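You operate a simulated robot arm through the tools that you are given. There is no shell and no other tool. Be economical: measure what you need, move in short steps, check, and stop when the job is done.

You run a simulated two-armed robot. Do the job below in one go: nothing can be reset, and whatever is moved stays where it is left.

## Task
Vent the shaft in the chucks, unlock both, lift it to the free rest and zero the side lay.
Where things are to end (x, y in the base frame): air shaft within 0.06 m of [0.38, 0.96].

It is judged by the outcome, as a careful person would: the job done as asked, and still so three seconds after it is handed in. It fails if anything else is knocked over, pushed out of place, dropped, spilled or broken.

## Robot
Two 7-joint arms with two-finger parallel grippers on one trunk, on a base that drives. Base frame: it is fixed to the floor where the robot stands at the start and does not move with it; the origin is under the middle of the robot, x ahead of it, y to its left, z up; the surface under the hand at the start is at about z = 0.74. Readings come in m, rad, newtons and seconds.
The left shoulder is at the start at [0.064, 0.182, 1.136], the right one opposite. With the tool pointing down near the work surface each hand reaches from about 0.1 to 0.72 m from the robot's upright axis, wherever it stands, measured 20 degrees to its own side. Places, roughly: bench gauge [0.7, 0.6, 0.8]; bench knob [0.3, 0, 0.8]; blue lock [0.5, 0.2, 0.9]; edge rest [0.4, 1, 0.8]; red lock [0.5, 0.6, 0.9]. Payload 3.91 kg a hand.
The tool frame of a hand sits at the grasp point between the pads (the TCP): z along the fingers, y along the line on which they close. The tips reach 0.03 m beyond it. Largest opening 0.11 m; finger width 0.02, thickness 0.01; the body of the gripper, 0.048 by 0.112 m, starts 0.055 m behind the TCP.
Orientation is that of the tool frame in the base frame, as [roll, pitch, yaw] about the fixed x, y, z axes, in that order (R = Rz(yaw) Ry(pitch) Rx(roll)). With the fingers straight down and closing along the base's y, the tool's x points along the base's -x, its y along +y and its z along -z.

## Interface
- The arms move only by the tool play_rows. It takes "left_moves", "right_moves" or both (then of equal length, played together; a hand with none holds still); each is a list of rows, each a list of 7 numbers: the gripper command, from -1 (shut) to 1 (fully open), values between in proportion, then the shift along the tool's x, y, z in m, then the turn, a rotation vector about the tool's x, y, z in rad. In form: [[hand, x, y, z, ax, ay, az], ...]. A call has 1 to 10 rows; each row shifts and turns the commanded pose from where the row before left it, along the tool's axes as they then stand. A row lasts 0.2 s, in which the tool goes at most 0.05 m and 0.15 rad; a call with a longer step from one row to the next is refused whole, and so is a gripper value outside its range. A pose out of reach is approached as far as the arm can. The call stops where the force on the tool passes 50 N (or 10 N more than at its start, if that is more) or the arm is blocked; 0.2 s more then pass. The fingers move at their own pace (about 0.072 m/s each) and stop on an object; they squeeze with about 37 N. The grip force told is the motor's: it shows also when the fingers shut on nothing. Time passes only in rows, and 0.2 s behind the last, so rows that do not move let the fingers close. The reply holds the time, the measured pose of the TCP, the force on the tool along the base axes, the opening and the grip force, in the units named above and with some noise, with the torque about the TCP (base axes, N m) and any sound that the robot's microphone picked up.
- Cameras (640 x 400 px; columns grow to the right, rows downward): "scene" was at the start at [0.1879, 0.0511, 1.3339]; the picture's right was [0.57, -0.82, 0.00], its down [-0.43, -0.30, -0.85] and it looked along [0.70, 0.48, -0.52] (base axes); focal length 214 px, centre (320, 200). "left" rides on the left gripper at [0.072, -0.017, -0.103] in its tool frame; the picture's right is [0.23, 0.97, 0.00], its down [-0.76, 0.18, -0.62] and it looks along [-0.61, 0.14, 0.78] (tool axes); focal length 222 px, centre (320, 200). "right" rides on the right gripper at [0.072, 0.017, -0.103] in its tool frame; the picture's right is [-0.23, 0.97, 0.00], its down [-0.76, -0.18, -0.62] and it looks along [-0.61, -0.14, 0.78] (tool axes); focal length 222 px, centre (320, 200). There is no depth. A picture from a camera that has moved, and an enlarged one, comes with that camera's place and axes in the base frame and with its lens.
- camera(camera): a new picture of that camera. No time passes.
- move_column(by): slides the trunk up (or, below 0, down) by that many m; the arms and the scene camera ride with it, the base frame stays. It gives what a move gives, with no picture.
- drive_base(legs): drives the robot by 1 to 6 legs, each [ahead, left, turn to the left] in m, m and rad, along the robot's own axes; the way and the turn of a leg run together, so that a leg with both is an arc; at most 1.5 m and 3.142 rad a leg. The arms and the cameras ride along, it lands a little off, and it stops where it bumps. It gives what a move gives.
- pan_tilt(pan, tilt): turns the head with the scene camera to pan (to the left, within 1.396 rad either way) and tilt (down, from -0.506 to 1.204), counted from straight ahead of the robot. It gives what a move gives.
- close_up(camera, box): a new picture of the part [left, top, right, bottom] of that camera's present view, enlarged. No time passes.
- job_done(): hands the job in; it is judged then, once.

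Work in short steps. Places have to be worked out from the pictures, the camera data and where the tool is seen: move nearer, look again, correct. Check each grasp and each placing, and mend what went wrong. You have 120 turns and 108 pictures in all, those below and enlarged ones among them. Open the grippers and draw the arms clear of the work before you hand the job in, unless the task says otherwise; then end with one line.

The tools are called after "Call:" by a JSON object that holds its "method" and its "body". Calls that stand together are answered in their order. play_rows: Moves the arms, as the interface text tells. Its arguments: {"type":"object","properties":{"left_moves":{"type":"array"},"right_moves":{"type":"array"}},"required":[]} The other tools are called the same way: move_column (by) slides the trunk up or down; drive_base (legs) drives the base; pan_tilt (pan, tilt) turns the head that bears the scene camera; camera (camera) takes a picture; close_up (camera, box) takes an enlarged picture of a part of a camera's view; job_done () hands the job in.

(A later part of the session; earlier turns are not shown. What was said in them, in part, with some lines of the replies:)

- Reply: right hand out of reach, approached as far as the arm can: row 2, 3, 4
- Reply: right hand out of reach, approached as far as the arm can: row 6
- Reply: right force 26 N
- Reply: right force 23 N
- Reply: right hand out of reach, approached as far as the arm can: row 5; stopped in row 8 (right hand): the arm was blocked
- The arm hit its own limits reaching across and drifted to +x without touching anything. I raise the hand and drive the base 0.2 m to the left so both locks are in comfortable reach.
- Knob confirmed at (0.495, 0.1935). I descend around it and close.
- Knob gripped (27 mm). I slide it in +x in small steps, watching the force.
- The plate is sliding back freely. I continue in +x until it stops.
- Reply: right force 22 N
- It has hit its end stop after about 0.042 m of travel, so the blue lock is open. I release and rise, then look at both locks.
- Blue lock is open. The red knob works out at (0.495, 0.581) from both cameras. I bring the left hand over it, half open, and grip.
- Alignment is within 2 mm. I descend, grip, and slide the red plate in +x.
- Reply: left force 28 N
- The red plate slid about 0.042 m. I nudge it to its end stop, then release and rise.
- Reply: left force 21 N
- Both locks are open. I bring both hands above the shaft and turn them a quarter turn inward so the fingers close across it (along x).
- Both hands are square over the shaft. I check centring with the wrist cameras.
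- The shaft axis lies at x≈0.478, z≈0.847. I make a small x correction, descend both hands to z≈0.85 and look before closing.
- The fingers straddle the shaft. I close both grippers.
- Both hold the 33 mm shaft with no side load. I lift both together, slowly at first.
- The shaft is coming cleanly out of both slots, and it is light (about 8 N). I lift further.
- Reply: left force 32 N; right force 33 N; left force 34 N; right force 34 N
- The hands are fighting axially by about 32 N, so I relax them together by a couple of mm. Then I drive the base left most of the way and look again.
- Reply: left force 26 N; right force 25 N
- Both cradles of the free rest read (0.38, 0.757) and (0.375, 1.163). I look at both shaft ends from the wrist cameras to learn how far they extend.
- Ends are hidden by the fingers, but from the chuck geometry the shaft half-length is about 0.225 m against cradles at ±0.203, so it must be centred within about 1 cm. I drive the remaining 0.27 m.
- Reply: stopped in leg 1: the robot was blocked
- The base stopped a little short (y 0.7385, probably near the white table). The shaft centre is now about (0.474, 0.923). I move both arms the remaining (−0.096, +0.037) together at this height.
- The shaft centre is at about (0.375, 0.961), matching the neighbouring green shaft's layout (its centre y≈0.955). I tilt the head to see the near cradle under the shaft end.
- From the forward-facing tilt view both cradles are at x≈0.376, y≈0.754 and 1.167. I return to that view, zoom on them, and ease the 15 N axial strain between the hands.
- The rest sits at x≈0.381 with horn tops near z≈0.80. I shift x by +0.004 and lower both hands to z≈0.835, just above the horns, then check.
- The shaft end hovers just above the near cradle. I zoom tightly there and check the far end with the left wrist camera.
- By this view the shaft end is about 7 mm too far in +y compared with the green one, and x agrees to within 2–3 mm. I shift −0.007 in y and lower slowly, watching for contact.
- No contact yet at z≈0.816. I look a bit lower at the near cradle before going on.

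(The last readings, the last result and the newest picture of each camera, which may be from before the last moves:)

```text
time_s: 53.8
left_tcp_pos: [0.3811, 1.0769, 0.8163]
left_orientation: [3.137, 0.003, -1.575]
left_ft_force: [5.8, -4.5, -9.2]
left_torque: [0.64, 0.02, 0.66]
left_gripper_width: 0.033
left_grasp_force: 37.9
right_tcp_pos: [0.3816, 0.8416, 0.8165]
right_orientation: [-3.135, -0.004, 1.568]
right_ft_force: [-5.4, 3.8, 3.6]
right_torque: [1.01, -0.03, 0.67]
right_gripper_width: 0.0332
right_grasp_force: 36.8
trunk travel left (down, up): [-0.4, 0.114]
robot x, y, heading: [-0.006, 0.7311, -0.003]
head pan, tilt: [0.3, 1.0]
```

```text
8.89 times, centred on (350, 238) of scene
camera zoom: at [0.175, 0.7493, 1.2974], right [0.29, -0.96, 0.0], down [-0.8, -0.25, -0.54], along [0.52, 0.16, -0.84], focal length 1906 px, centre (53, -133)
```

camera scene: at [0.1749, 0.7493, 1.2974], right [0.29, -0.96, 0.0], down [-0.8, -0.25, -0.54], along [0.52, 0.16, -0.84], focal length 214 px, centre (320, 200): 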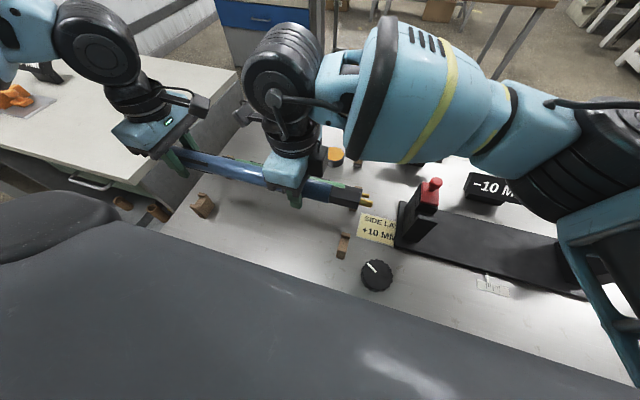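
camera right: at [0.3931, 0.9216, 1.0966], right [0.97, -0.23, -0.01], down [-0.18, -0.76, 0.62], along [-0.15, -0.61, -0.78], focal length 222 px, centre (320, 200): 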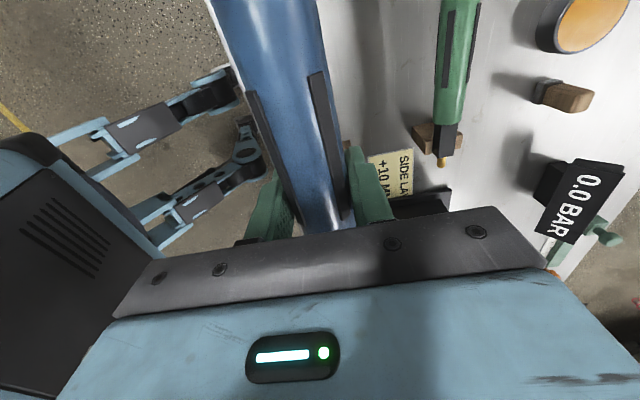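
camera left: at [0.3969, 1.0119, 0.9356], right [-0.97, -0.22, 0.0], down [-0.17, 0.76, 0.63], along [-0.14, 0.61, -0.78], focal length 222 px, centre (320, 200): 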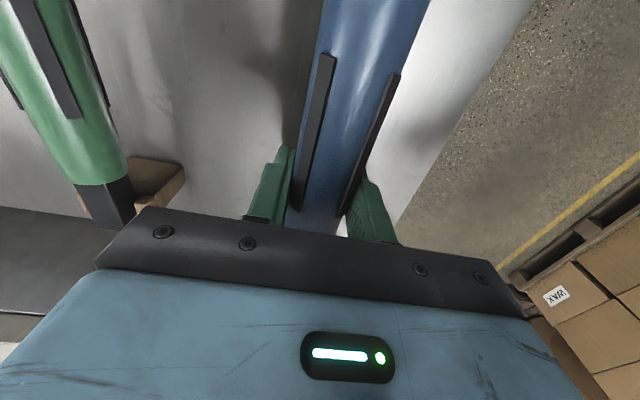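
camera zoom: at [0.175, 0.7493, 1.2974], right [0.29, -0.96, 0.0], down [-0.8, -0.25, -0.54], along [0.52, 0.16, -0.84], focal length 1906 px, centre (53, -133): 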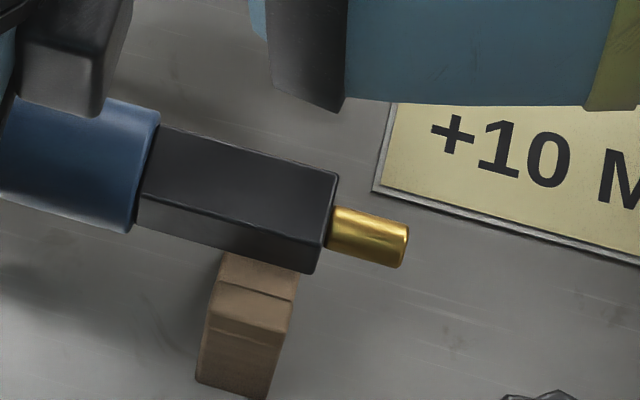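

The shaft end now spans the cradle properly in y, and the ~20 mm square is within about 3 mm of the notch centre. I shift slightly in −x and lower in small steps until contact.

Call:
{"method": "play_rows", "body": {"right_moves": [[-1, 0, -0.003, 0, 0, 0, 0], [-1, 0, 0, 0.005, 0, 0, 0], [-1, 0, 0, 0.005, 0, 0, 0]], "left_moves": [[-1, 0, 0.001, 0, 0, 0, 0], [-1, 0, 0, 0.005, 0, 0, 0], [-1, 0, 0, 0.005, 0, 0, 0]]}}

Call:
{"method": "close_up", "body": {"camera": "scene", "box": [320, 215, 380, 260]}}

```text
time_s: 54.6
left_tcp_pos: [0.3793, 1.0769, 0.807]
left_orientation: [3.138, 0.002, -1.575]
left_ft_force: [1.6, -4.2, -9.2]
left_torque: [0.51, 0.03, 0.26]
left_gripper_width: 0.033
left_grasp_force: 36.6
right_tcp_pos: [0.378, 0.8409, 0.806]
right_orientation: [-3.137, -0.005, 1.566]
right_ft_force: [-1.5, 5.3, 1.1]
right_torque: [0.74, -0.02, 0.28]
right_gripper_width: 0.0328
right_grasp_force: 37.5
trunk travel left (down, up): [-0.4, 0.114]
robot x, y, heading: [-0.0073, 0.7297, -0.003]
head pan, tilt: [0.3, 1.0]
```

```text
8.89 times, centred on (350, 238) of scene
camera zoom: at [0.1749, 0.7494, 1.2974], right [0.29, -0.96, 0.0], down [-0.8, -0.25, -0.54], along [0.52, 0.16, -0.84], focal length 1906 px, centre (53, -133)
```

zoom: 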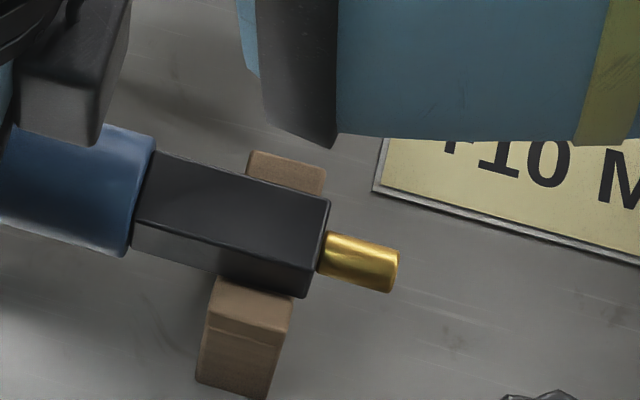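

Both horns now flank the square, well centred. I keep lowering until the weight is taken.

Call:
{"method": "play_rows", "body": {"right_moves": [[-1, 0, 0, 0.005, 0, 0, 0], [-1, 0, 0, 0.005, 0, 0, 0]], "left_moves": [[-1, 0, 0, 0.005, 0, 0, 0], [-1, 0, 0, 0.005, 0, 0, 0]]}}

Call:
{"method": "close_up", "body": {"camera": "scene", "box": [320, 215, 380, 260]}}

```text
time_s: 55.2
left_tcp_pos: [0.3792, 1.0761, 0.7997]
left_orientation: [-3.14, 0.002, -1.576]
left_ft_force: [-3.8, 0.4, 9.8]
left_torque: [-1.05, 0.18, -0.83]
left_gripper_width: 0.0332
left_grasp_force: 37.4
right_tcp_pos: [0.3789, 0.84, 0.7991]
right_orientation: [-3.139, -0.002, 1.567]
right_ft_force: [3.7, 3.6, 7.1]
right_torque: [-0.59, 0.07, -0.28]
right_gripper_width: 0.0333
right_grasp_force: 36.4
trunk travel left (down, up): [-0.4, 0.114]
robot x, y, heading: [-0.0062, 0.7312, -0.001]
head pan, tilt: [0.3, 1.0]
```

```text
8.89 times, centred on (350, 238) of scene
camera zoom: at [0.1734, 0.7491, 1.298], right [0.29, -0.96, 0.0], down [-0.8, -0.25, -0.54], along [0.52, 0.16, -0.84], focal length 1906 px, centre (53, -133)
```

zoom: 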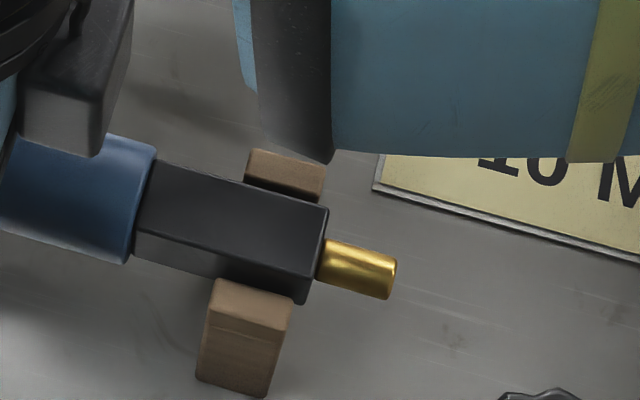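

Both hands now feel upward support (about 8–10 N each) and the travel stopped early, so the shaft is seated. I open both grippers partly in place.

Call:
{"method": "play_rows", "body": {"right_moves": [[-0.3, 0, 0, -0.002, 0, 0, 0], [-0.1, 0, 0, 0, 0, 0, 0], [0.2, 0, 0, 0, 0, 0, 0], [0.4, 0, 0, 0, 0, 0, 0], [0.4, 0, 0, 0, 0, 0, 0]], "left_moves": [[-0.3, 0, 0, -0.002, 0, 0, 0], [-0.1, 0, 0, 0, 0, 0, 0], [0.2, 0, 0, 0, 0, 0, 0], [0.4, 0, 0, 0, 0, 0, 0], [0.4, 0, 0, 0, 0, 0, 0]]}}

Call:
{"method": "camera", "body": {"camera": "scene"}}

Call:
{"method": "camera", "body": {"camera": "left"}}

```text
time_s: 56.4
left_tcp_pos: [0.3802, 1.0764, 0.7997]
left_orientation: [3.139, 0.004, -1.575]
left_ft_force: [0.1, -1.3, 0.7]
left_torque: [-0.04, 0.03, -0.01]
left_gripper_width: 0.0772
left_grasp_force: 0.1
right_tcp_pos: [0.3773, 0.8405, 0.7989]
right_orientation: [-3.138, -0.003, 1.565]
right_ft_force: [-1.4, -0.3, 0.2]
right_torque: [0.0, 0.01, -0.02]
right_gripper_width: 0.0768
right_grasp_force: 0.1
trunk travel left (down, up): [-0.4, 0.114]
robot x, y, heading: [-0.0073, 0.7276, -0.005]
head pan, tilt: [0.3, 1.0]
```

```text
41 pictures are left
camera scene: at [0.1745, 0.7491, 1.2975], right [0.29, -0.96, 0.0], down [-0.8, -0.25, -0.54], along [0.52, 0.16, -0.84], focal length 214 px, centre (320, 200)
```

scene: 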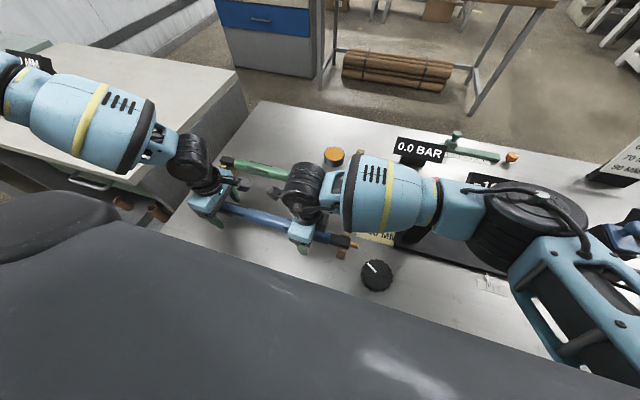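

```text
40 pictures are left
camera left: at [0.3964, 1.0041, 0.9025], right [-0.97, -0.22, 0.0], down [-0.17, 0.76, 0.63], along [-0.14, 0.61, -0.78], focal length 222 px, centre (320, 200)
```

left: 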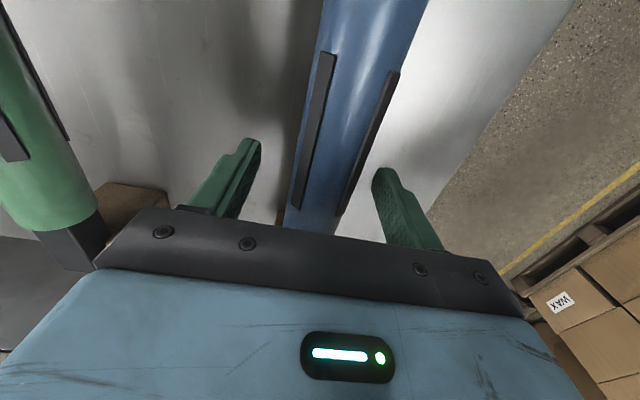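

The shaft stayed in place on release. I raise both hands straight up and check both seats.

Call:
{"method": "play_rows", "body": {"right_moves": [[0.4, 0, 0, -0.02, 0, 0, 0], [0.4, 0, 0, -0.04, 0, 0, 0], [0.4, 0, 0, -0.045, 0, 0, 0], [0.4, 0, 0, -0.045, 0, 0, 0], [0.4, 0, 0, -0.045, 0, 0, 0]], "left_moves": [[0.4, 0, 0, -0.02, 0, 0, 0], [0.4, 0, 0, -0.04, 0, 0, 0], [0.4, 0, 0, -0.045, 0, 0, 0], [0.4, 0, 0, -0.045, 0, 0, 0], [0.4, 0, 0, -0.045, 0, 0, 0]]}}

Call:
{"method": "close_up", "body": {"camera": "scene", "box": [160, 150, 430, 310]}}

Call:
{"method": "camera", "body": {"camera": "left"}}

```text
time_s: 57.6
left_tcp_pos: [0.3801, 1.0764, 0.9943]
left_orientation: [3.139, 0.002, -1.574]
left_ft_force: [0.0, 0.9, 0.0]
left_torque: [-0.01, 0.0, -0.01]
left_gripper_width: 0.0772
left_grasp_force: 0.1
right_tcp_pos: [0.3782, 0.8379, 0.9955]
right_orientation: [-3.137, -0.003, 1.566]
right_ft_force: [-1.5, 0.0, -0.4]
right_torque: [-0.01, 0.01, -0.05]
right_gripper_width: 0.077
right_grasp_force: 0.2
trunk travel left (down, up): [-0.4, 0.114]
robot x, y, heading: [-0.0076, 0.7275, -0.005]
head pan, tilt: [0.3, 1.0]
```

```text
2.37 times, centred on (295, 230) of scene
camera zoom: at [0.1737, 0.7487, 1.2976], right [0.29, -0.96, 0.0], down [-0.8, -0.25, -0.54], along [0.52, 0.16, -0.84], focal length 508 px, centre (379, 129)
```

zoom: 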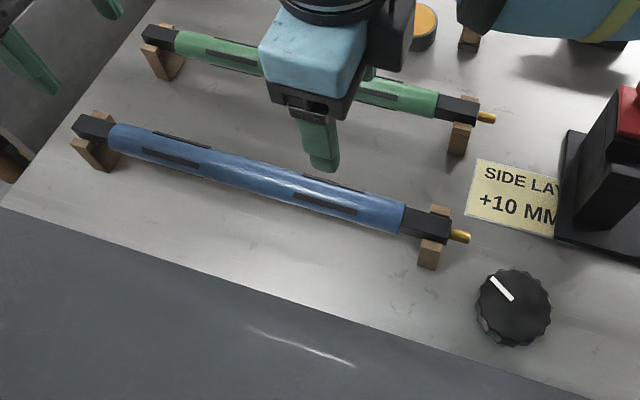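

```text
38 pictures are left
camera left: at [0.3959, 1.0042, 1.0971], right [-0.97, -0.22, 0.0], down [-0.17, 0.76, 0.63], along [-0.14, 0.61, -0.78], focal length 222 px, centre (320, 200)
```

left: 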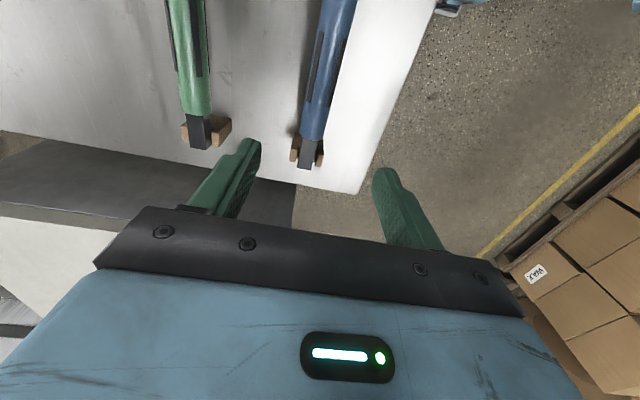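

The shaft rests squarely in both cradles, like the green one. Next is the side-lay knob near (0.33, 0.645). I move the right hand over it and look.

Call:
{"method": "play_rows", "body": {"right_moves": [[1, -0.038, -0.01, 0, 0, 0, 0], [1, -0.038, -0.01, 0, 0, 0, 0], [1, -0.038, -0.01, 0, 0, 0, 0], [1, -0.038, -0.01, 0, 0, 0, 0], [1, -0.038, -0.008, 0, 0, 0, 0], [1, 0, 0, 0.04, 0, 0, 0], [1, 0, 0, 0.04, 0, 0, 0]]}}

Call:
{"method": "camera", "body": {"camera": "right"}}

Call:
{"method": "camera", "body": {"camera": "scene"}}

```text
time_s: 59.2
left_tcp_pos: [0.3798, 1.0773, 0.9934]
left_orientation: [3.139, 0.002, -1.575]
left_ft_force: [0.2, -0.1, -0.8]
left_torque: [-0.04, -0.02, 0.01]
left_gripper_width: 0.0768
left_grasp_force: 0.1
right_tcp_pos: [0.328, 0.6492, 0.9146]
right_orientation: [-3.137, -0.003, 1.568]
right_ft_force: [-0.2, -0.2, -0.1]
right_torque: [0.01, 0.0, 0.03]
right_gripper_width: 0.1102
right_grasp_force: 0.0
trunk travel left (down, up): [-0.4, 0.114]
robot x, y, heading: [-0.0044, 0.7289, -0.005]
head pan, tilt: [0.3, 1.0]
```

```text
37 pictures are left
camera right: at [0.3458, 0.7208, 1.0203], right [0.97, -0.23, -0.01], down [-0.18, -0.76, 0.62], along [-0.15, -0.6, -0.78], focal length 222 px, centre (320, 200)
```

right: 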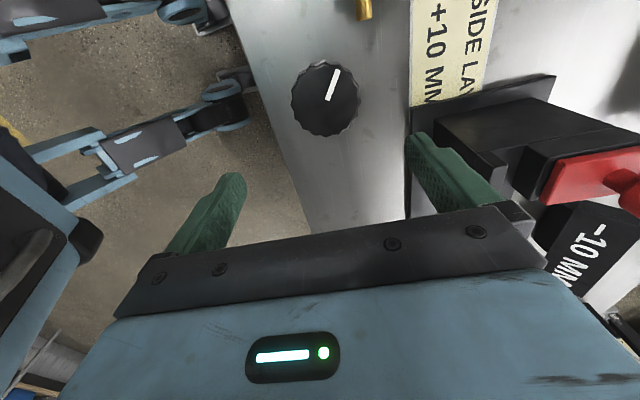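

```text
36 pictures are left
camera scene: at [0.1745, 0.7487, 1.2975], right [0.29, -0.96, 0.0], down [-0.8, -0.25, -0.54], along [0.52, 0.16, -0.84], focal length 214 px, centre (320, 200)
```

scene: 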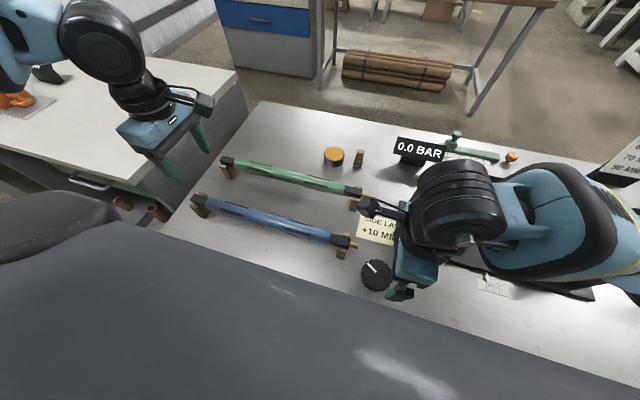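

The knob centre reads (0.337, 0.661) and its diameter is about 75 mm. I rotate the hand back to yaw π, with the fingers along y, clear of the shaft's valve tip, and leave room to turn clockwise.

Call:
{"method": "play_rows", "body": {"right_moves": [[0.67, 0, 0, 0, 0, 0, -0.15], [0.67, 0, 0, 0, 0, 0, -0.15], [0.67, 0, 0, 0, 0, 0, -0.15], [0.67, 0, 0, 0, 0, 0, -0.15], [0.67, 0, 0, 0, 0, 0, -0.15], [0.67, 0, 0, 0, 0, 0, -0.15], [0.67, 0, 0, 0, 0, 0, -0.15], [0.67, 0, 0, 0, 0, 0, -0.15], [0.67, 0, 0, 0, 0, 0, -0.15], [0.67, 0, 0, 0, 0, 0, -0.15]]}}

Call:
{"method": "play_rows", "body": {"right_moves": [[0.67, 0, 0, 0, 0, 0, -0.075], [0.67, -0.009, 0.012, 0.03, 0, 0, 0]]}}

Call:
{"method": "camera", "body": {"camera": "right"}}

Call:
{"method": "close_up", "body": {"camera": "scene", "box": [320, 200, 480, 310]}}

```text
time_s: 61.4
left_tcp_pos: [0.3806, 1.076, 0.9931]
left_orientation: [3.139, 0.004, -1.574]
left_ft_force: [0.2, 0.4, 0.5]
left_torque: [-0.01, -0.01, 0.02]
left_gripper_width: 0.0769
left_grasp_force: 0.1
right_tcp_pos: [0.3287, 0.6497, 0.9136]
right_orientation: [3.14, -0.005, 3.068]
right_ft_force: [-0.2, -0.1, -0.3]
right_torque: [0.02, -0.01, 0.01]
right_gripper_width: 0.0917
right_grasp_force: 0.1
trunk travel left (down, up): [-0.4, 0.114]
robot x, y, heading: [-0.0051, 0.7281, -0.004]
head pan, tilt: [0.3, 1.0]
```

```text
time_s: 62.0
left_tcp_pos: [0.3803, 1.0769, 0.9921]
left_orientation: [3.138, 0.004, -1.575]
left_ft_force: [0.3, -0.4, -0.2]
left_torque: [-0.01, -0.01, -0.02]
left_gripper_width: 0.0768
left_grasp_force: 0.0
right_tcp_pos: [0.3368, 0.6633, 0.8826]
right_orientation: [3.14, -0.006, 3.141]
right_ft_force: [-0.2, 0.1, 0.2]
right_torque: [-0.01, -0.01, -0.01]
right_gripper_width: 0.0921
right_grasp_force: 0.2
trunk travel left (down, up): [-0.4, 0.114]
robot x, y, heading: [-0.0025, 0.7283, -0.003]
head pan, tilt: [0.3, 1.0]
```

```text
35 pictures are left
camera right: at [0.2659, 0.6794, 0.989], right [0.23, 0.97, 0.0], down [0.76, -0.18, 0.62], along [0.6, -0.14, -0.79], focal length 222 px, centre (320, 200)
```

right: 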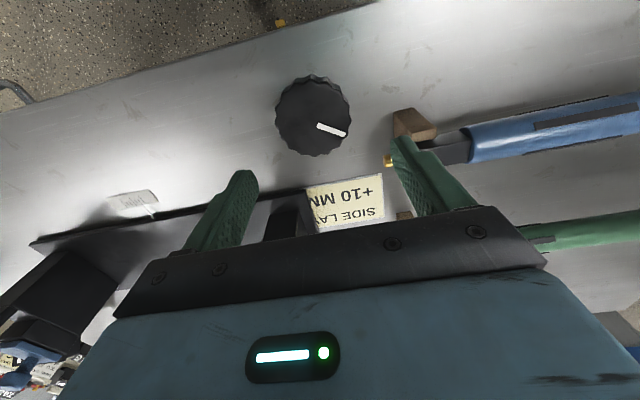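

```text
3.64 times, centred on (400, 255) of scene
camera zoom: at [0.175, 0.7493, 1.2974], right [0.29, -0.96, 0.0], down [-0.8, -0.25, -0.54], along [0.52, 0.16, -0.84], focal length 780 px, centre (29, 0)
```

zoom: 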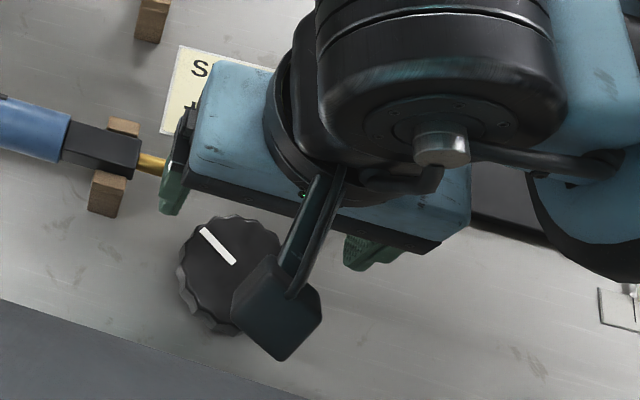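

Averaging views, the knob is at (0.334, 0.660). I correct and descend with the fingers around it to z≈0.783.

Call:
{"method": "play_rows", "body": {"right_moves": [[0.67, 0.003, -0.003, 0.03, 0, 0, 0], [0.67, 0, 0, 0.03, 0, 0, 0], [0.67, 0, 0, 0.025, 0, 0, 0], [0.67, 0, 0, 0.014, 0, 0, 0]]}}

Call:
{"method": "camera", "body": {"camera": "right"}}

Call:
{"method": "close_up", "body": {"camera": "scene", "box": [320, 200, 480, 310]}}

```text
time_s: 63.0
left_tcp_pos: [0.3801, 1.0762, 0.9927]
left_orientation: [3.139, 0.003, -1.574]
left_ft_force: [0.1, -0.6, -0.7]
left_torque: [-0.02, 0.01, 0.02]
left_gripper_width: 0.0771
left_grasp_force: 0.1
right_tcp_pos: [0.3334, 0.6596, 0.783]
right_orientation: [3.139, -0.007, 3.141]
right_ft_force: [0.4, 0.4, 0.1]
right_torque: [-0.03, -0.02, 0.04]
right_gripper_width: 0.0918
right_grasp_force: 0.1
trunk travel left (down, up): [-0.4, 0.114]
robot x, y, heading: [-0.0051, 0.7313, -0.0]
head pan, tilt: [0.3, 1.0]
```

```text
33 pictures are left
camera right: at [0.2623, 0.6768, 0.8881], right [0.23, 0.97, 0.0], down [0.76, -0.18, 0.62], along [0.6, -0.14, -0.79], focal length 222 px, centre (320, 200)
```

right: 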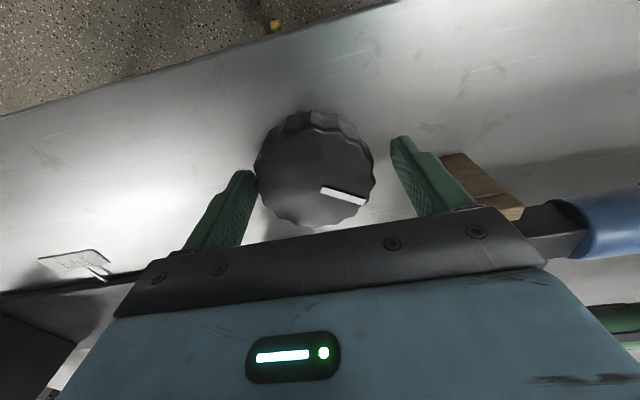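

```text
3.64 times, centred on (400, 255) of scene
camera zoom: at [0.1746, 0.7491, 1.2975], right [0.29, -0.96, 0.0], down [-0.8, -0.25, -0.54], along [0.52, 0.16, -0.84], focal length 780 px, centre (29, 0)
```

zoom: 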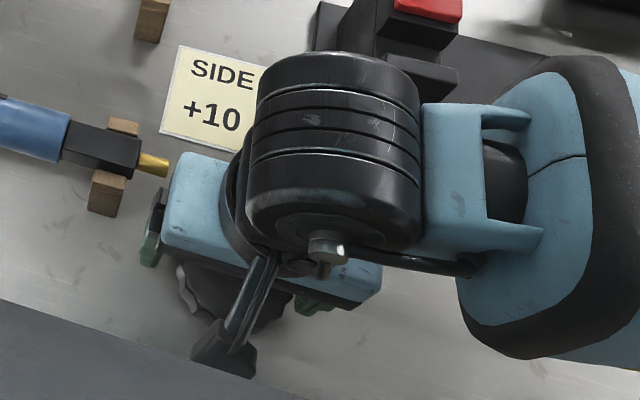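

The knob sits slightly toward −y and is otherwise centred. I nudge 3 mm and close on it.

Call:
{"method": "play_rows", "body": {"right_moves": [[0.67, 0.002, -0.003, 0, 0, 0, 0], [0.4, 0, 0, 0, 0, 0, 0], [0, 0, 0, 0, 0, 0, 0], [-0.5, 0, 0, 0, 0, 0, 0], [-0.5, 0, 0, 0, 0, 0, 0]]}}

```text
time_s: 64.2
left_tcp_pos: [0.3806, 1.0768, 0.9932]
left_orientation: [3.136, 0.003, -1.575]
left_ft_force: [0.2, 0.5, 0.3]
left_torque: [-0.01, 0.03, 0.0]
left_gripper_width: 0.0769
left_grasp_force: 0.0
right_tcp_pos: [0.3314, 0.6564, 0.7834]
right_orientation: [3.141, -0.005, 3.14]
right_ft_force: [-0.2, -5.3, 0.0]
right_torque: [-0.74, 0.01, -0.03]
right_gripper_width: 0.0712
right_grasp_force: 44.7
trunk travel left (down, up): [-0.4, 0.114]
robot x, y, heading: [-0.0062, 0.7309, -0.004]
head pan, tilt: [0.3, 1.0]
```

The knob is gripped (71 mm). I turn it slightly clockwise and read the display and scale.

Call:
{"method": "play_rows", "body": {"right_moves": [[-0.5, 0, 0, 0, 0, 0, 0.1], [-0.5, 0, 0, 0, 0, 0, 0.1], [-0.5, 0, 0, 0, 0, 0, 0.1]]}}

Call:
{"method": "pan_tilt", "body": {"pan": -0.2, "tilt": 0.75}}

Call:
{"method": "camera", "body": {"camera": "scene"}}

Call:
{"method": "camera", "body": {"camera": "left"}}

```text
time_s: 65.0
left_tcp_pos: [0.3813, 1.0781, 0.9938]
left_orientation: [3.139, 0.004, -1.575]
left_ft_force: [0.1, -0.2, 0.3]
left_torque: [-0.01, -0.02, 0.03]
left_gripper_width: 0.077
left_grasp_force: 0.1
right_tcp_pos: [0.3316, 0.6565, 0.7828]
right_orientation: [3.14, -0.008, 2.84]
right_ft_force: [0.5, -0.4, -11.7]
right_torque: [-0.24, -1.25, 0.07]
right_gripper_width: 0.0713
right_grasp_force: 44.8
trunk travel left (down, up): [-0.4, 0.114]
robot x, y, heading: [-0.0095, 0.7308, -0.003]
head pan, tilt: [0.3, 1.0]
```

```text
time_s: 65.9
left_tcp_pos: [0.3811, 1.0778, 0.9921]
left_orientation: [3.139, 0.004, -1.574]
left_ft_force: [-1.0, -0.5, -0.6]
left_torque: [0.04, 0.0, -0.01]
left_gripper_width: 0.0768
left_grasp_force: 0.0
right_tcp_pos: [0.3322, 0.6572, 0.784]
right_orientation: [3.14, -0.009, 2.841]
right_ft_force: [1.1, 3.8, -15.6]
right_torque: [0.52, -0.4, 0.06]
right_gripper_width: 0.0713
right_grasp_force: 45.1
trunk travel left (down, up): [-0.4, 0.114]
robot x, y, heading: [-0.0084, 0.7263, -0.001]
head pan, tilt: [-0.201, 0.75]
```

```text
31 pictures are left
camera scene: at [0.19, 0.7121, 1.3164], right [-0.2, -0.98, 0.0], down [-0.67, 0.14, -0.73], along [0.72, -0.15, -0.68], focal length 214 px, centre (320, 200)
```

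scene: 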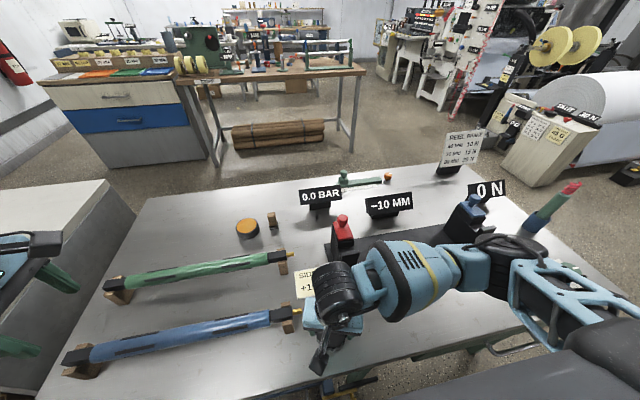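

```text
30 pictures are left
camera left: at [0.3976, 1.0047, 1.0959], right [-0.97, -0.22, 0.0], down [-0.17, 0.76, 0.63], along [-0.14, 0.61, -0.78], focal length 222 px, centre (320, 200)
```

left: 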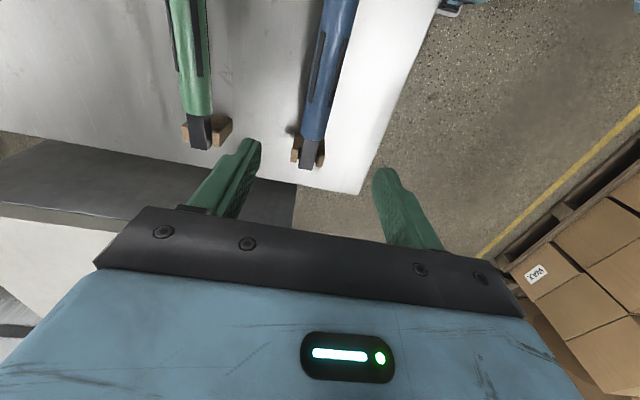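

Call:
{"method": "close_up", "body": {"camera": "scene", "box": [290, 160, 430, 250]}}

```text
4.44 times, centred on (360, 205) of scene
camera zoom: at [0.19, 0.7121, 1.3164], right [-0.2, -0.98, 0.0], down [-0.67, 0.14, -0.73], along [0.72, -0.15, -0.68], focal length 953 px, centre (142, 178)
```

zoom: 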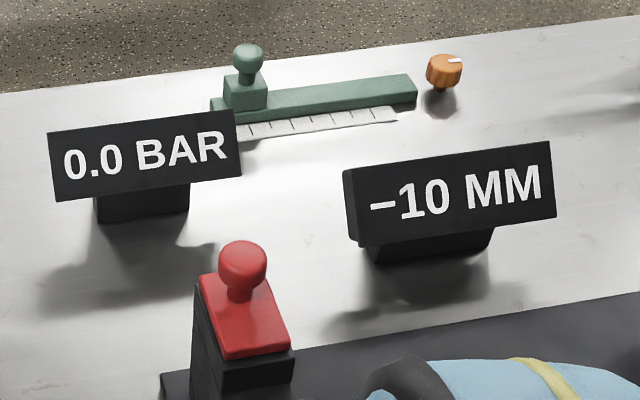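

The display still reads −10. I check with the wrist camera whether the knob turned, then turn further clockwise.

Call:
{"method": "play_rows", "body": {"right_moves": [[-0.5, 0, 0, 0, 0, 0, 0.1], [-0.5, 0, 0, 0, 0, 0, 0.1], [-0.5, 0, 0, 0, 0, 0, 0.1]]}}

Call:
{"method": "camera", "body": {"camera": "right"}}

Call:
{"method": "close_up", "body": {"camera": "scene", "box": [290, 160, 430, 250]}}

```text
time_s: 66.7
left_tcp_pos: [0.3818, 1.0765, 0.9921]
left_orientation: [3.138, 0.002, -1.574]
left_ft_force: [0.2, -0.5, 0.6]
left_torque: [0.05, 0.0, -0.02]
left_gripper_width: 0.077
left_grasp_force: 0.0
right_tcp_pos: [0.3326, 0.6575, 0.7844]
right_orientation: [-3.14, -0.008, 2.539]
right_ft_force: [1.7, 11.6, -24.1]
right_torque: [0.67, -0.31, 0.04]
right_gripper_width: 0.0715
right_grasp_force: 44.3
trunk travel left (down, up): [-0.4, 0.114]
robot x, y, heading: [-0.0013, 0.7312, -0.001]
head pan, tilt: [-0.201, 0.75]
```

```text
28 pictures are left
camera right: at [0.2836, 0.7127, 0.8891], right [0.74, 0.67, 0.0], down [0.53, -0.58, 0.62], along [0.41, -0.46, -0.79], focal length 222 px, centre (320, 200)
```

right: 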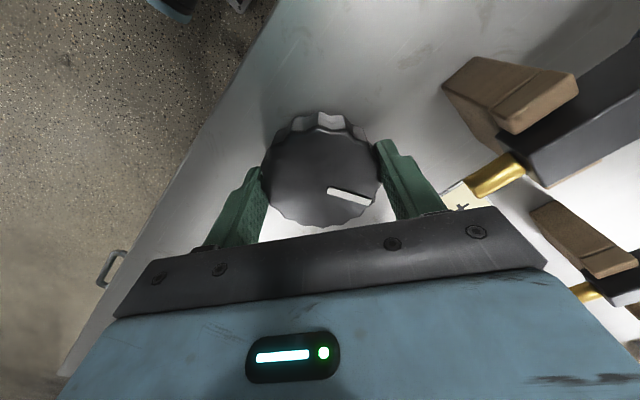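

```text
4.44 times, centred on (360, 205) of scene
camera zoom: at [0.1903, 0.7129, 1.3164], right [-0.2, -0.98, 0.0], down [-0.67, 0.14, -0.73], along [0.72, -0.15, -0.68], focal length 953 px, centre (142, 178)
```

zoom: 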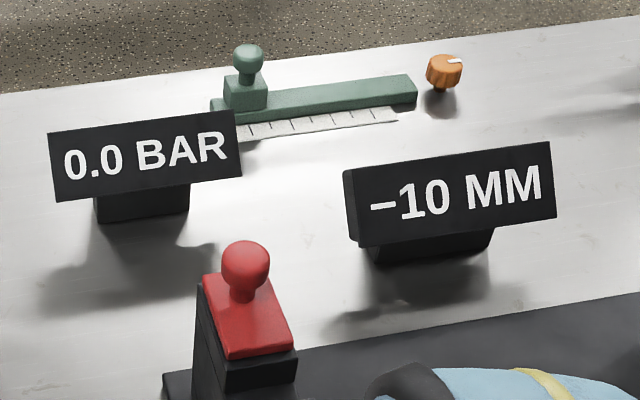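

The knob turned with the hand (pointer unchanged relative to the gripper), yet the display still says −10. I relieve the vertical pull and continue clockwise another 0.6 rad.

Call:
{"method": "play_rows", "body": {"right_moves": [[-0.5, 0, 0, 0.002, 0, 0, 0.12], [-0.5, 0, 0, 0, 0, 0, 0.12], [-0.5, 0, 0, 0, 0, 0, 0.12], [-0.5, 0, 0, 0, 0, 0, 0.12], [-0.5, 0, 0, 0, 0, 0, 0.12]]}}

Call:
{"method": "close_up", "body": {"camera": "scene", "box": [290, 160, 490, 290]}}

```text
time_s: 67.9
left_tcp_pos: [0.3809, 1.0792, 0.9932]
left_orientation: [3.139, 0.002, -1.574]
left_ft_force: [0.3, -0.6, -0.1]
left_torque: [0.01, -0.02, 0.0]
left_gripper_width: 0.0771
left_grasp_force: 0.1
right_tcp_pos: [0.335, 0.6593, 0.7845]
right_orientation: [3.141, -0.007, 1.937]
right_ft_force: [5.4, 20.5, -1.9]
right_torque: [0.8, -0.67, 0.07]
right_gripper_width: 0.0715
right_grasp_force: 44.9
trunk travel left (down, up): [-0.4, 0.114]
robot x, y, heading: [-0.0027, 0.7304, -0.002]
head pan, tilt: [-0.201, 0.75]
```

```text
3.08 times, centred on (390, 225) of scene
camera zoom: at [0.1896, 0.714, 1.3167], right [-0.2, -0.98, 0.0], down [-0.67, 0.14, -0.73], along [0.72, -0.15, -0.68], focal length 660 px, centre (105, 123)
```

zoom: 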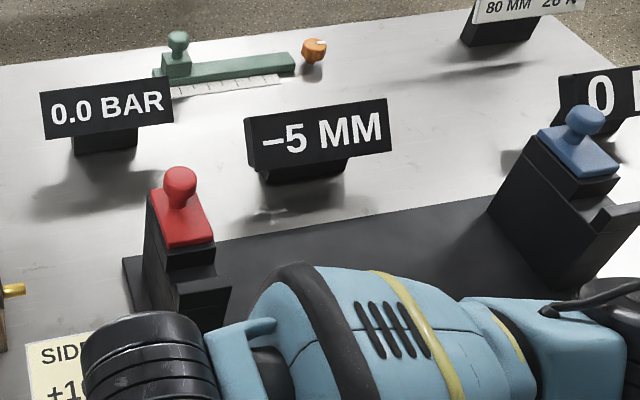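

It works: the display now reads −5 MM. I keep turning clockwise in small increments, watching the reading.

Call:
{"method": "play_rows", "body": {"right_moves": [[-0.5, 0, 0, 0, 0, 0, 0.12], [-0.5, 0, 0, 0, 0, 0, 0.12], [-0.5, 0, 0, 0, 0, 0, 0.12], [-0.5, 0, 0, 0, 0, 0, 0.12], [-0.5, 0, 0, 0, 0, 0, 0.12]]}}

Call:
{"method": "close_up", "body": {"camera": "scene", "box": [290, 160, 490, 290]}}

```text
time_s: 69.1
left_tcp_pos: [0.3818, 1.0782, 0.9928]
left_orientation: [3.137, 0.001, -1.574]
left_ft_force: [0.3, 0.1, -0.4]
left_torque: [-0.01, -0.01, 0.01]
left_gripper_width: 0.0773
left_grasp_force: 0.1
right_tcp_pos: [0.3362, 0.6588, 0.7841]
right_orientation: [-3.141, -0.009, 1.334]
right_ft_force: [25.9, 24.2, 12.4]
right_torque: [0.23, -0.5, 0.11]
right_gripper_width: 0.0712
right_grasp_force: 44.5
trunk travel left (down, up): [-0.4, 0.114]
robot x, y, heading: [-0.0085, 0.7257, 0.002]
head pan, tilt: [-0.201, 0.75]
```

```text
3.08 times, centred on (390, 225) of scene
camera zoom: at [0.1912, 0.7147, 1.3165], right [-0.2, -0.98, 0.0], down [-0.67, 0.14, -0.73], along [0.72, -0.15, -0.68], focal length 660 px, centre (105, 123)
```

zoom: 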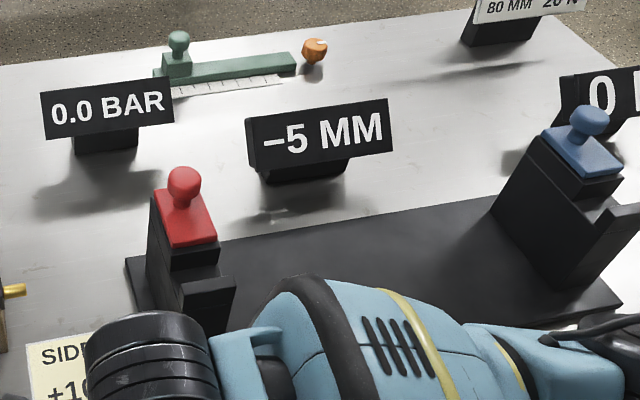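

Still −5 at 1.8 rad of turn. I relieve the side force and keep turning as far as the wrist allows.

Call:
{"method": "play_rows", "body": {"right_moves": [[-0.5, 0.0024, 0.0015, 0, 0, 0, 0.1], [-0.5, 0, 0, 0, 0, 0, 0.12], [-0.5, 0, 0, 0, 0, 0, 0.12], [-0.5, 0, 0, 0, 0, 0, 0.12], [-0.5, 0, 0, 0, 0, 0, 0.12]]}}

Call:
{"method": "close_up", "body": {"camera": "scene", "box": [290, 160, 490, 290]}}

```text
time_s: 70.3
left_tcp_pos: [0.381, 1.0785, 0.9929]
left_orientation: [3.138, 0.002, -1.575]
left_ft_force: [-0.3, 0.3, 0.1]
left_torque: [-0.04, 0.0, -0.01]
left_gripper_width: 0.077
left_grasp_force: 0.1
right_tcp_pos: [0.3372, 0.6578, 0.7835]
right_orientation: [-3.137, -0.003, 0.756]
right_ft_force: [20.6, 5.7, 19.0]
right_torque: [0.65, -0.89, 0.08]
right_gripper_width: 0.0713
right_grasp_force: 44.4
trunk travel left (down, up): [-0.4, 0.114]
robot x, y, heading: [-0.0082, 0.7311, -0.001]
head pan, tilt: [-0.201, 0.75]
```

```text
3.08 times, centred on (390, 225) of scene
camera zoom: at [0.1902, 0.7126, 1.3165], right [-0.2, -0.98, 0.0], down [-0.67, 0.14, -0.73], along [0.72, -0.15, -0.68], focal length 660 px, centre (105, 123)
```

zoom: 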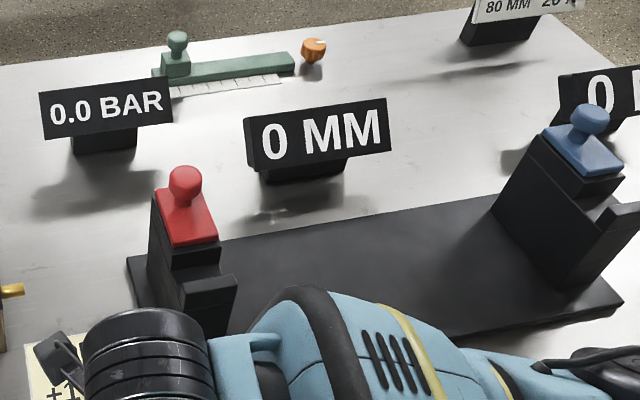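

The display reads 0 MM after 2.39 rad of turning. I look at the sled's scale pointer to judge how well centred zero is before letting go.

Call:
{"method": "pan_tilt", "body": {"pan": -0.7, "tilt": 0.95}}

Call:
{"method": "camera", "body": {"camera": "scene"}}

Call:
{"method": "camera", "body": {"camera": "right"}}

```text
time_s: 71.2
left_tcp_pos: [0.3814, 1.0777, 0.9935]
left_orientation: [3.138, 0.001, -1.575]
left_ft_force: [0.2, 1.0, -0.5]
left_torque: [0.01, 0.02, 0.01]
left_gripper_width: 0.0769
left_grasp_force: 0.1
right_tcp_pos: [0.3376, 0.6582, 0.7837]
right_orientation: [-3.138, 0.0, 0.758]
right_ft_force: [21.8, 3.4, 20.4]
right_torque: [-0.26, -0.54, 0.04]
right_gripper_width: 0.0714
right_grasp_force: 45.6
trunk travel left (down, up): [-0.4, 0.114]
robot x, y, heading: [-0.0007, 0.73, 0.003]
head pan, tilt: [-0.7, 0.949]
```

```text
23 pictures are left
camera scene: at [0.1647, 0.6823, 1.301], right [-0.65, -0.76, 0.0], down [-0.62, 0.52, -0.58], along [0.44, -0.38, -0.81], focal length 214 px, centre (320, 200)
```

scene: 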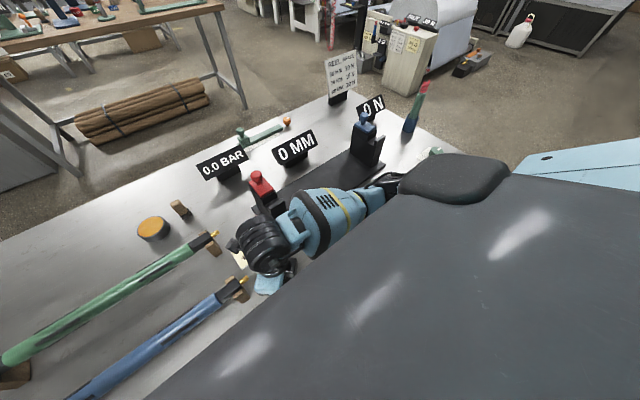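

```text
22 pictures are left
camera right: at [0.4016, 0.6956, 0.8883], right [0.5, -0.86, 0.0], down [-0.67, -0.4, 0.62], along [-0.54, -0.31, -0.78], focal length 222 px, centre (320, 200)
```

right: 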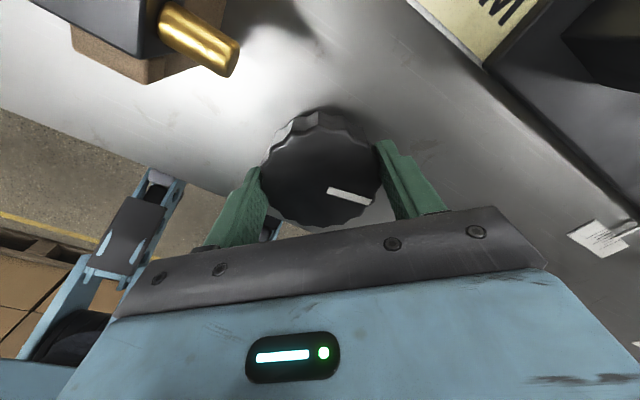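

The wrist camera sees the scale at the right edge, so I enlarge it.

Call:
{"method": "close_up", "body": {"camera": "right", "box": [550, 200, 640, 280]}}

```text
5.00 times, centred on (595, 240) of right
camera zoom: at [0.4016, 0.6956, 0.8883], right [0.5, -0.86, 0.0], down [-0.67, -0.4, 0.62], along [-0.54, -0.31, -0.78], focal length 1111 px, centre (-1055, 0)
```

zoom: 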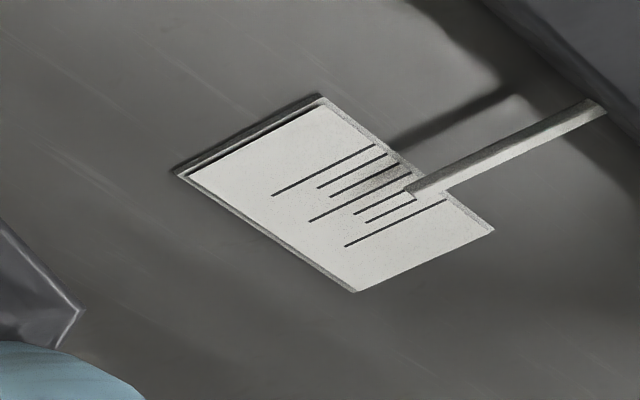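

The pointer appears near the centre tick, but with parallax. The display steps in 5 mm, so from the switch points true zero should lie slightly further. I turn another 0.2 rad and check that the display holds 0.

Call:
{"method": "play_rows", "body": {"right_moves": [[-0.5, 0, 0, 0, 0, 0, 0.1], [-0.5, 0, 0, 0, 0, 0, 0.1], [-0.5, 0, 0, 0, 0, 0, 0]]}}

Call:
{"method": "close_up", "body": {"camera": "scene", "box": [190, 90, 390, 220]}}

```text
time_s: 72.0
left_tcp_pos: [0.3821, 1.0764, 0.9932]
left_orientation: [3.138, 0.004, -1.577]
left_ft_force: [0.4, 0.7, -0.2]
left_torque: [-0.01, -0.01, -0.03]
left_gripper_width: 0.0767
left_grasp_force: 0.0
right_tcp_pos: [0.3379, 0.6578, 0.7838]
right_orientation: [-3.139, 0.002, 0.554]
right_ft_force: [21.9, -3.6, 18.1]
right_torque: [0.27, -0.72, 0.09]
right_gripper_width: 0.0714
right_grasp_force: 44.5
trunk travel left (down, up): [-0.4, 0.114]
robot x, y, heading: [-0.0054, 0.7293, -0.008]
head pan, tilt: [-0.7, 0.949]
```

```text
3.08 times, centred on (290, 155) of scene
camera zoom: at [0.1648, 0.6813, 1.3009], right [-0.65, -0.76, 0.0], down [-0.62, 0.53, -0.58], along [0.44, -0.38, -0.81], focal length 660 px, centre (412, 338)
```

zoom: 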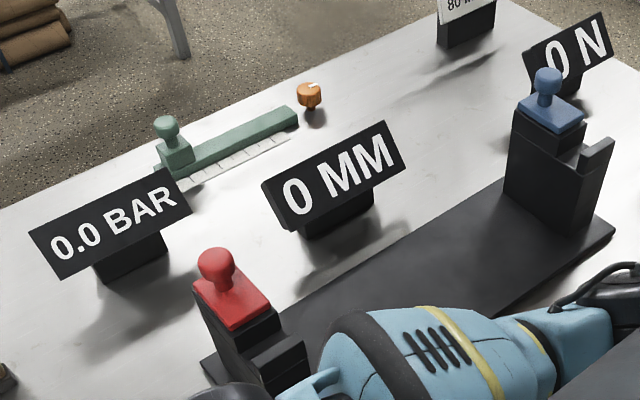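

It still reads 0 MM. I release the knob, rise, and unwind the wrist.

Call:
{"method": "play_rows", "body": {"right_moves": [[0, 0, 0, 0, 0, 0, 0], [0.5, 0, 0, 0, 0, 0, 0], [0.67, 0, 0, 0, 0, 0, 0], [0.67, 0, 0, -0.03, 0, 0, 0], [0.67, 0, 0, -0.045, 0, 0, 0], [0.67, 0, 0, -0.045, 0, 0, 0], [0.67, 0, 0, -0.045, 0, 0, 0]]}}

Call:
{"method": "play_rows", "body": {"right_moves": [[0.67, 0, 0, 0, 0, 0, -0.15], [0.67, 0, 0, 0, 0, 0, -0.15], [0.67, 0, 0, 0, 0, 0, -0.15], [0.67, 0, 0, 0, 0, 0, -0.15], [0.67, 0, 0, 0, 0, 0, -0.15], [0.67, 0, 0, 0, 0, 0, -0.15], [0.67, 0, 0, 0, 0, 0, -0.15], [0.67, 0, 0, 0, 0, 0, -0.15], [0.67, 0, 0, 0, 0, 0, -0.15], [0.67, 0, 0, 0, 0, 0, -0.15]]}}

Call:
{"method": "play_rows", "body": {"right_moves": [[0.67, 0, 0, 0, 0, 0, -0.15], [0.67, 0, 0, 0, 0, 0, -0.15], [0.67, 0, 0, 0, 0, 0, -0.15], [0.67, 0, 0, 0, 0, 0, -0.15], [0.67, 0, 0, 0, 0, 0, -0.15], [0.67, 0, 0, 0, 0, 0, -0.15], [0.67, 0, 0, 0, 0, 0, -0.15], [0.67, 0.01, -0.045, 0, 0, 0, 0], [0.67, 0.01, -0.045, 0, 0, 0, 0], [0.67, 0.01, -0.045, 0, 0, 0, 0]]}}

Call:
{"method": "play_rows", "body": {"right_moves": [[0.67, 0.005, -0.045, 0, 0, 0, 0], [0.67, 0, -0.045, 0, 0, 0, 0], [0.67, 0, -0.045, 0, 0, 0, 0], [0.67, 0, -0.02, 0, 0, 0, 0]]}}

Call:
{"method": "camera", "body": {"camera": "right"}}

```text
time_s: 73.6
left_tcp_pos: [0.3801, 1.0775, 0.9929]
left_orientation: [3.138, 0.003, -1.574]
left_ft_force: [-0.7, -0.6, -0.2]
left_torque: [0.02, 0.01, 0.0]
left_gripper_width: 0.0772
left_grasp_force: 0.0
right_tcp_pos: [0.3361, 0.6583, 0.9473]
right_orientation: [-3.138, 0.003, 0.558]
right_ft_force: [-0.4, 0.3, 0.6]
right_torque: [0.01, -0.01, 0.0]
right_gripper_width: 0.0918
right_grasp_force: 0.0
trunk travel left (down, up): [-0.4, 0.114]
robot x, y, heading: [-0.0055, 0.7292, -0.004]
head pan, tilt: [-0.7, 0.949]
```

```text
time_s: 75.8
left_tcp_pos: [0.3808, 1.0775, 0.9927]
left_orientation: [3.138, 0.003, -1.574]
left_ft_force: [1.3, 0.3, -0.3]
left_torque: [-0.02, -0.01, 0.02]
left_gripper_width: 0.0768
left_grasp_force: 0.2
right_tcp_pos: [0.3343, 0.6579, 0.9478]
right_orientation: [-3.139, -0.004, 2.062]
right_ft_force: [-0.3, -0.2, -0.1]
right_torque: [0.01, -0.02, 0.0]
right_gripper_width: 0.092
right_grasp_force: 0.0
trunk travel left (down, up): [-0.4, 0.114]
robot x, y, heading: [-0.0069, 0.725, -0.005]
head pan, tilt: [-0.7, 0.949]
```

```text
time_s: 78.0
left_tcp_pos: [0.3788, 1.0762, 0.9928]
left_orientation: [3.14, 0.003, -1.574]
left_ft_force: [0.0, -0.4, -0.5]
left_torque: [-0.01, -0.01, -0.02]
left_gripper_width: 0.0769
left_grasp_force: 0.0
right_tcp_pos: [0.3086, 0.5256, 0.9468]
right_orientation: [3.137, -0.006, 3.11]
right_ft_force: [0.1, 0.0, -0.7]
right_torque: [-0.01, 0.0, 0.02]
right_gripper_width: 0.0915
right_grasp_force: 0.0
right hand out of reach, approached as far as the arm can: row 10
trunk travel left (down, up): [-0.4, 0.114]
robot x, y, heading: [-0.0057, 0.7246, 0.002]
head pan, tilt: [-0.7, 0.949]
```

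```text
time_s: 79.0
left_tcp_pos: [0.3798, 1.0759, 0.9932]
left_orientation: [3.138, 0.004, -1.574]
left_ft_force: [0.3, 0.3, 0.1]
left_torque: [-0.01, -0.02, -0.03]
left_gripper_width: 0.0771
left_grasp_force: 0.1
right_tcp_pos: [0.3086, 0.3715, 0.946]
right_orientation: [3.137, -0.006, 3.108]
right_ft_force: [0.7, -0.1, -0.6]
right_torque: [-0.02, 0.04, 0.0]
right_gripper_width: 0.092
right_grasp_force: 0.0
right hand out of reach, approached as far as the arm can: row 1
trunk travel left (down, up): [-0.4, 0.114]
robot x, y, heading: [-0.0064, 0.7308, -0.004]
head pan, tilt: [-0.7, 0.949]
```

```text
19 pictures are left
camera right: at [0.2383, 0.3911, 1.051], right [0.26, 0.97, 0.0], down [0.76, -0.2, 0.62], along [0.6, -0.16, -0.79], focal length 222 px, centre (320, 200)
```

right: 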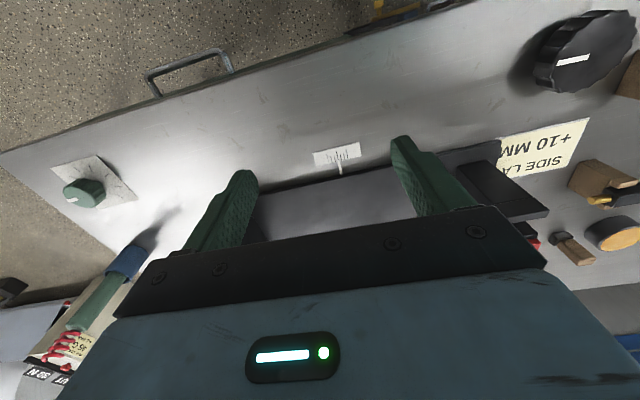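

Call:
{"method": "close_up", "body": {"camera": "right", "box": [305, 140, 370, 185]}}

```text
8.89 times, centred on (338, 162) of right
camera zoom: at [0.2383, 0.3911, 1.051], right [0.26, 0.97, 0.0], down [0.76, -0.2, 0.62], along [0.6, -0.16, -0.79], focal length 1974 px, centre (164, 533)
```

zoom: 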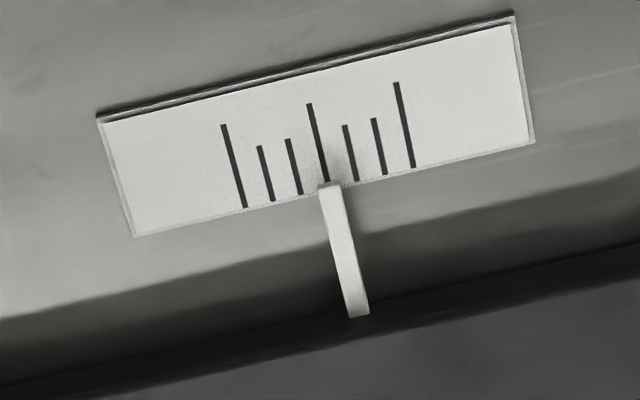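

The pointer sits exactly on the centre tick, so the side lay is zero. I open and raise both arms clear for a final check.

Call:
{"method": "play_rows", "body": {"right_moves": [[1, 0, 0, -0.04, 0, 0, 0], [1, 0, 0, -0.04, 0, 0, 0], [1, 0, 0, -0.04, 0, 0, 0]], "left_moves": [[1, 0, 0, -0.04, 0, 0, 0], [1, 0, 0, -0.04, 0, 0, 0], [1, 0, 0, -0.04, 0, 0, 0]]}}

Call:
{"method": "pan_tilt", "body": {"pan": 0.2, "tilt": 0.85}}

Call:
{"method": "camera", "body": {"camera": "scene"}}

Call:
{"method": "close_up", "body": {"camera": "scene", "box": [300, 120, 500, 280]}}

```text
time_s: 79.8
left_tcp_pos: [0.3806, 1.0746, 1.1135]
left_orientation: [3.139, 0.003, -1.576]
left_ft_force: [0.2, -0.6, 0.4]
left_torque: [0.01, 0.03, 0.03]
left_gripper_width: 0.1102
left_grasp_force: 0.2
right_tcp_pos: [0.3085, 0.3698, 1.0693]
right_orientation: [3.138, -0.005, 3.108]
right_ft_force: [-0.8, 0.2, -0.6]
right_torque: [0.01, -0.01, 0.01]
right_gripper_width: 0.1101
right_grasp_force: 0.1
trunk travel left (down, up): [-0.4, 0.114]
robot x, y, heading: [-0.0082, 0.7291, -0.002]
head pan, tilt: [-0.7, 0.949]
```

```text
time_s: 81.0
left_tcp_pos: [0.3812, 1.0754, 1.1134]
left_orientation: [3.138, 0.004, -1.575]
left_ft_force: [0.6, -0.5, -0.6]
left_torque: [0.04, -0.02, 0.0]
left_gripper_width: 0.1098
left_grasp_force: 0.0
right_tcp_pos: [0.3097, 0.3705, 1.0674]
right_orientation: [3.138, -0.006, 3.108]
right_ft_force: [0.2, -0.3, 0.7]
right_torque: [0.02, 0.0, 0.0]
right_gripper_width: 0.11
right_grasp_force: 0.1
trunk travel left (down, up): [-0.4, 0.114]
robot x, y, heading: [-0.0018, 0.7308, 0.0]
head pan, tilt: [0.201, 0.85]
```

```text
17 pictures are left
camera scene: at [0.1846, 0.7439, 1.3086], right [0.2, -0.98, 0.0], down [-0.74, -0.15, -0.66], along [0.65, 0.13, -0.75], focal length 214 px, centre (320, 200)
```

scene: 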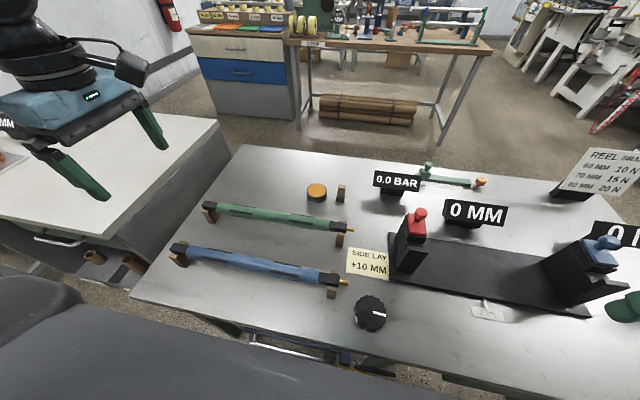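

```text
2.50 times, centred on (400, 200) of scene
camera zoom: at [0.1846, 0.7439, 1.3086], right [0.2, -0.98, 0.0], down [-0.74, -0.15, -0.66], along [0.65, 0.13, -0.75], focal length 536 px, centre (120, 200)
```

zoom: 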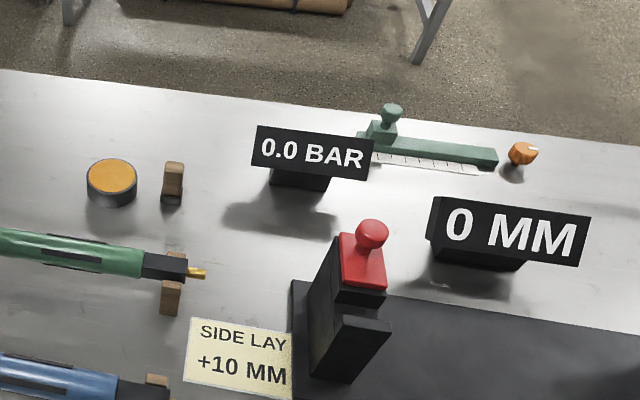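

The gauge reads 0.0 BAR, both locks are open, and the shaft lies in the free rest. The side lay shows 0 MM, nothing else was disturbed, and the arms are clear, so I hand the job in.

Call:
{"method": "job_done", "body": {}}

```text
The job is handed in.
```

I vented the shaft to 0.0 BAR, unlocked both chucks, lifted it onto the free rest at about [0.38, 0.96], and set the side lay to 0 MM; nothing else looked moved in the last pictures.
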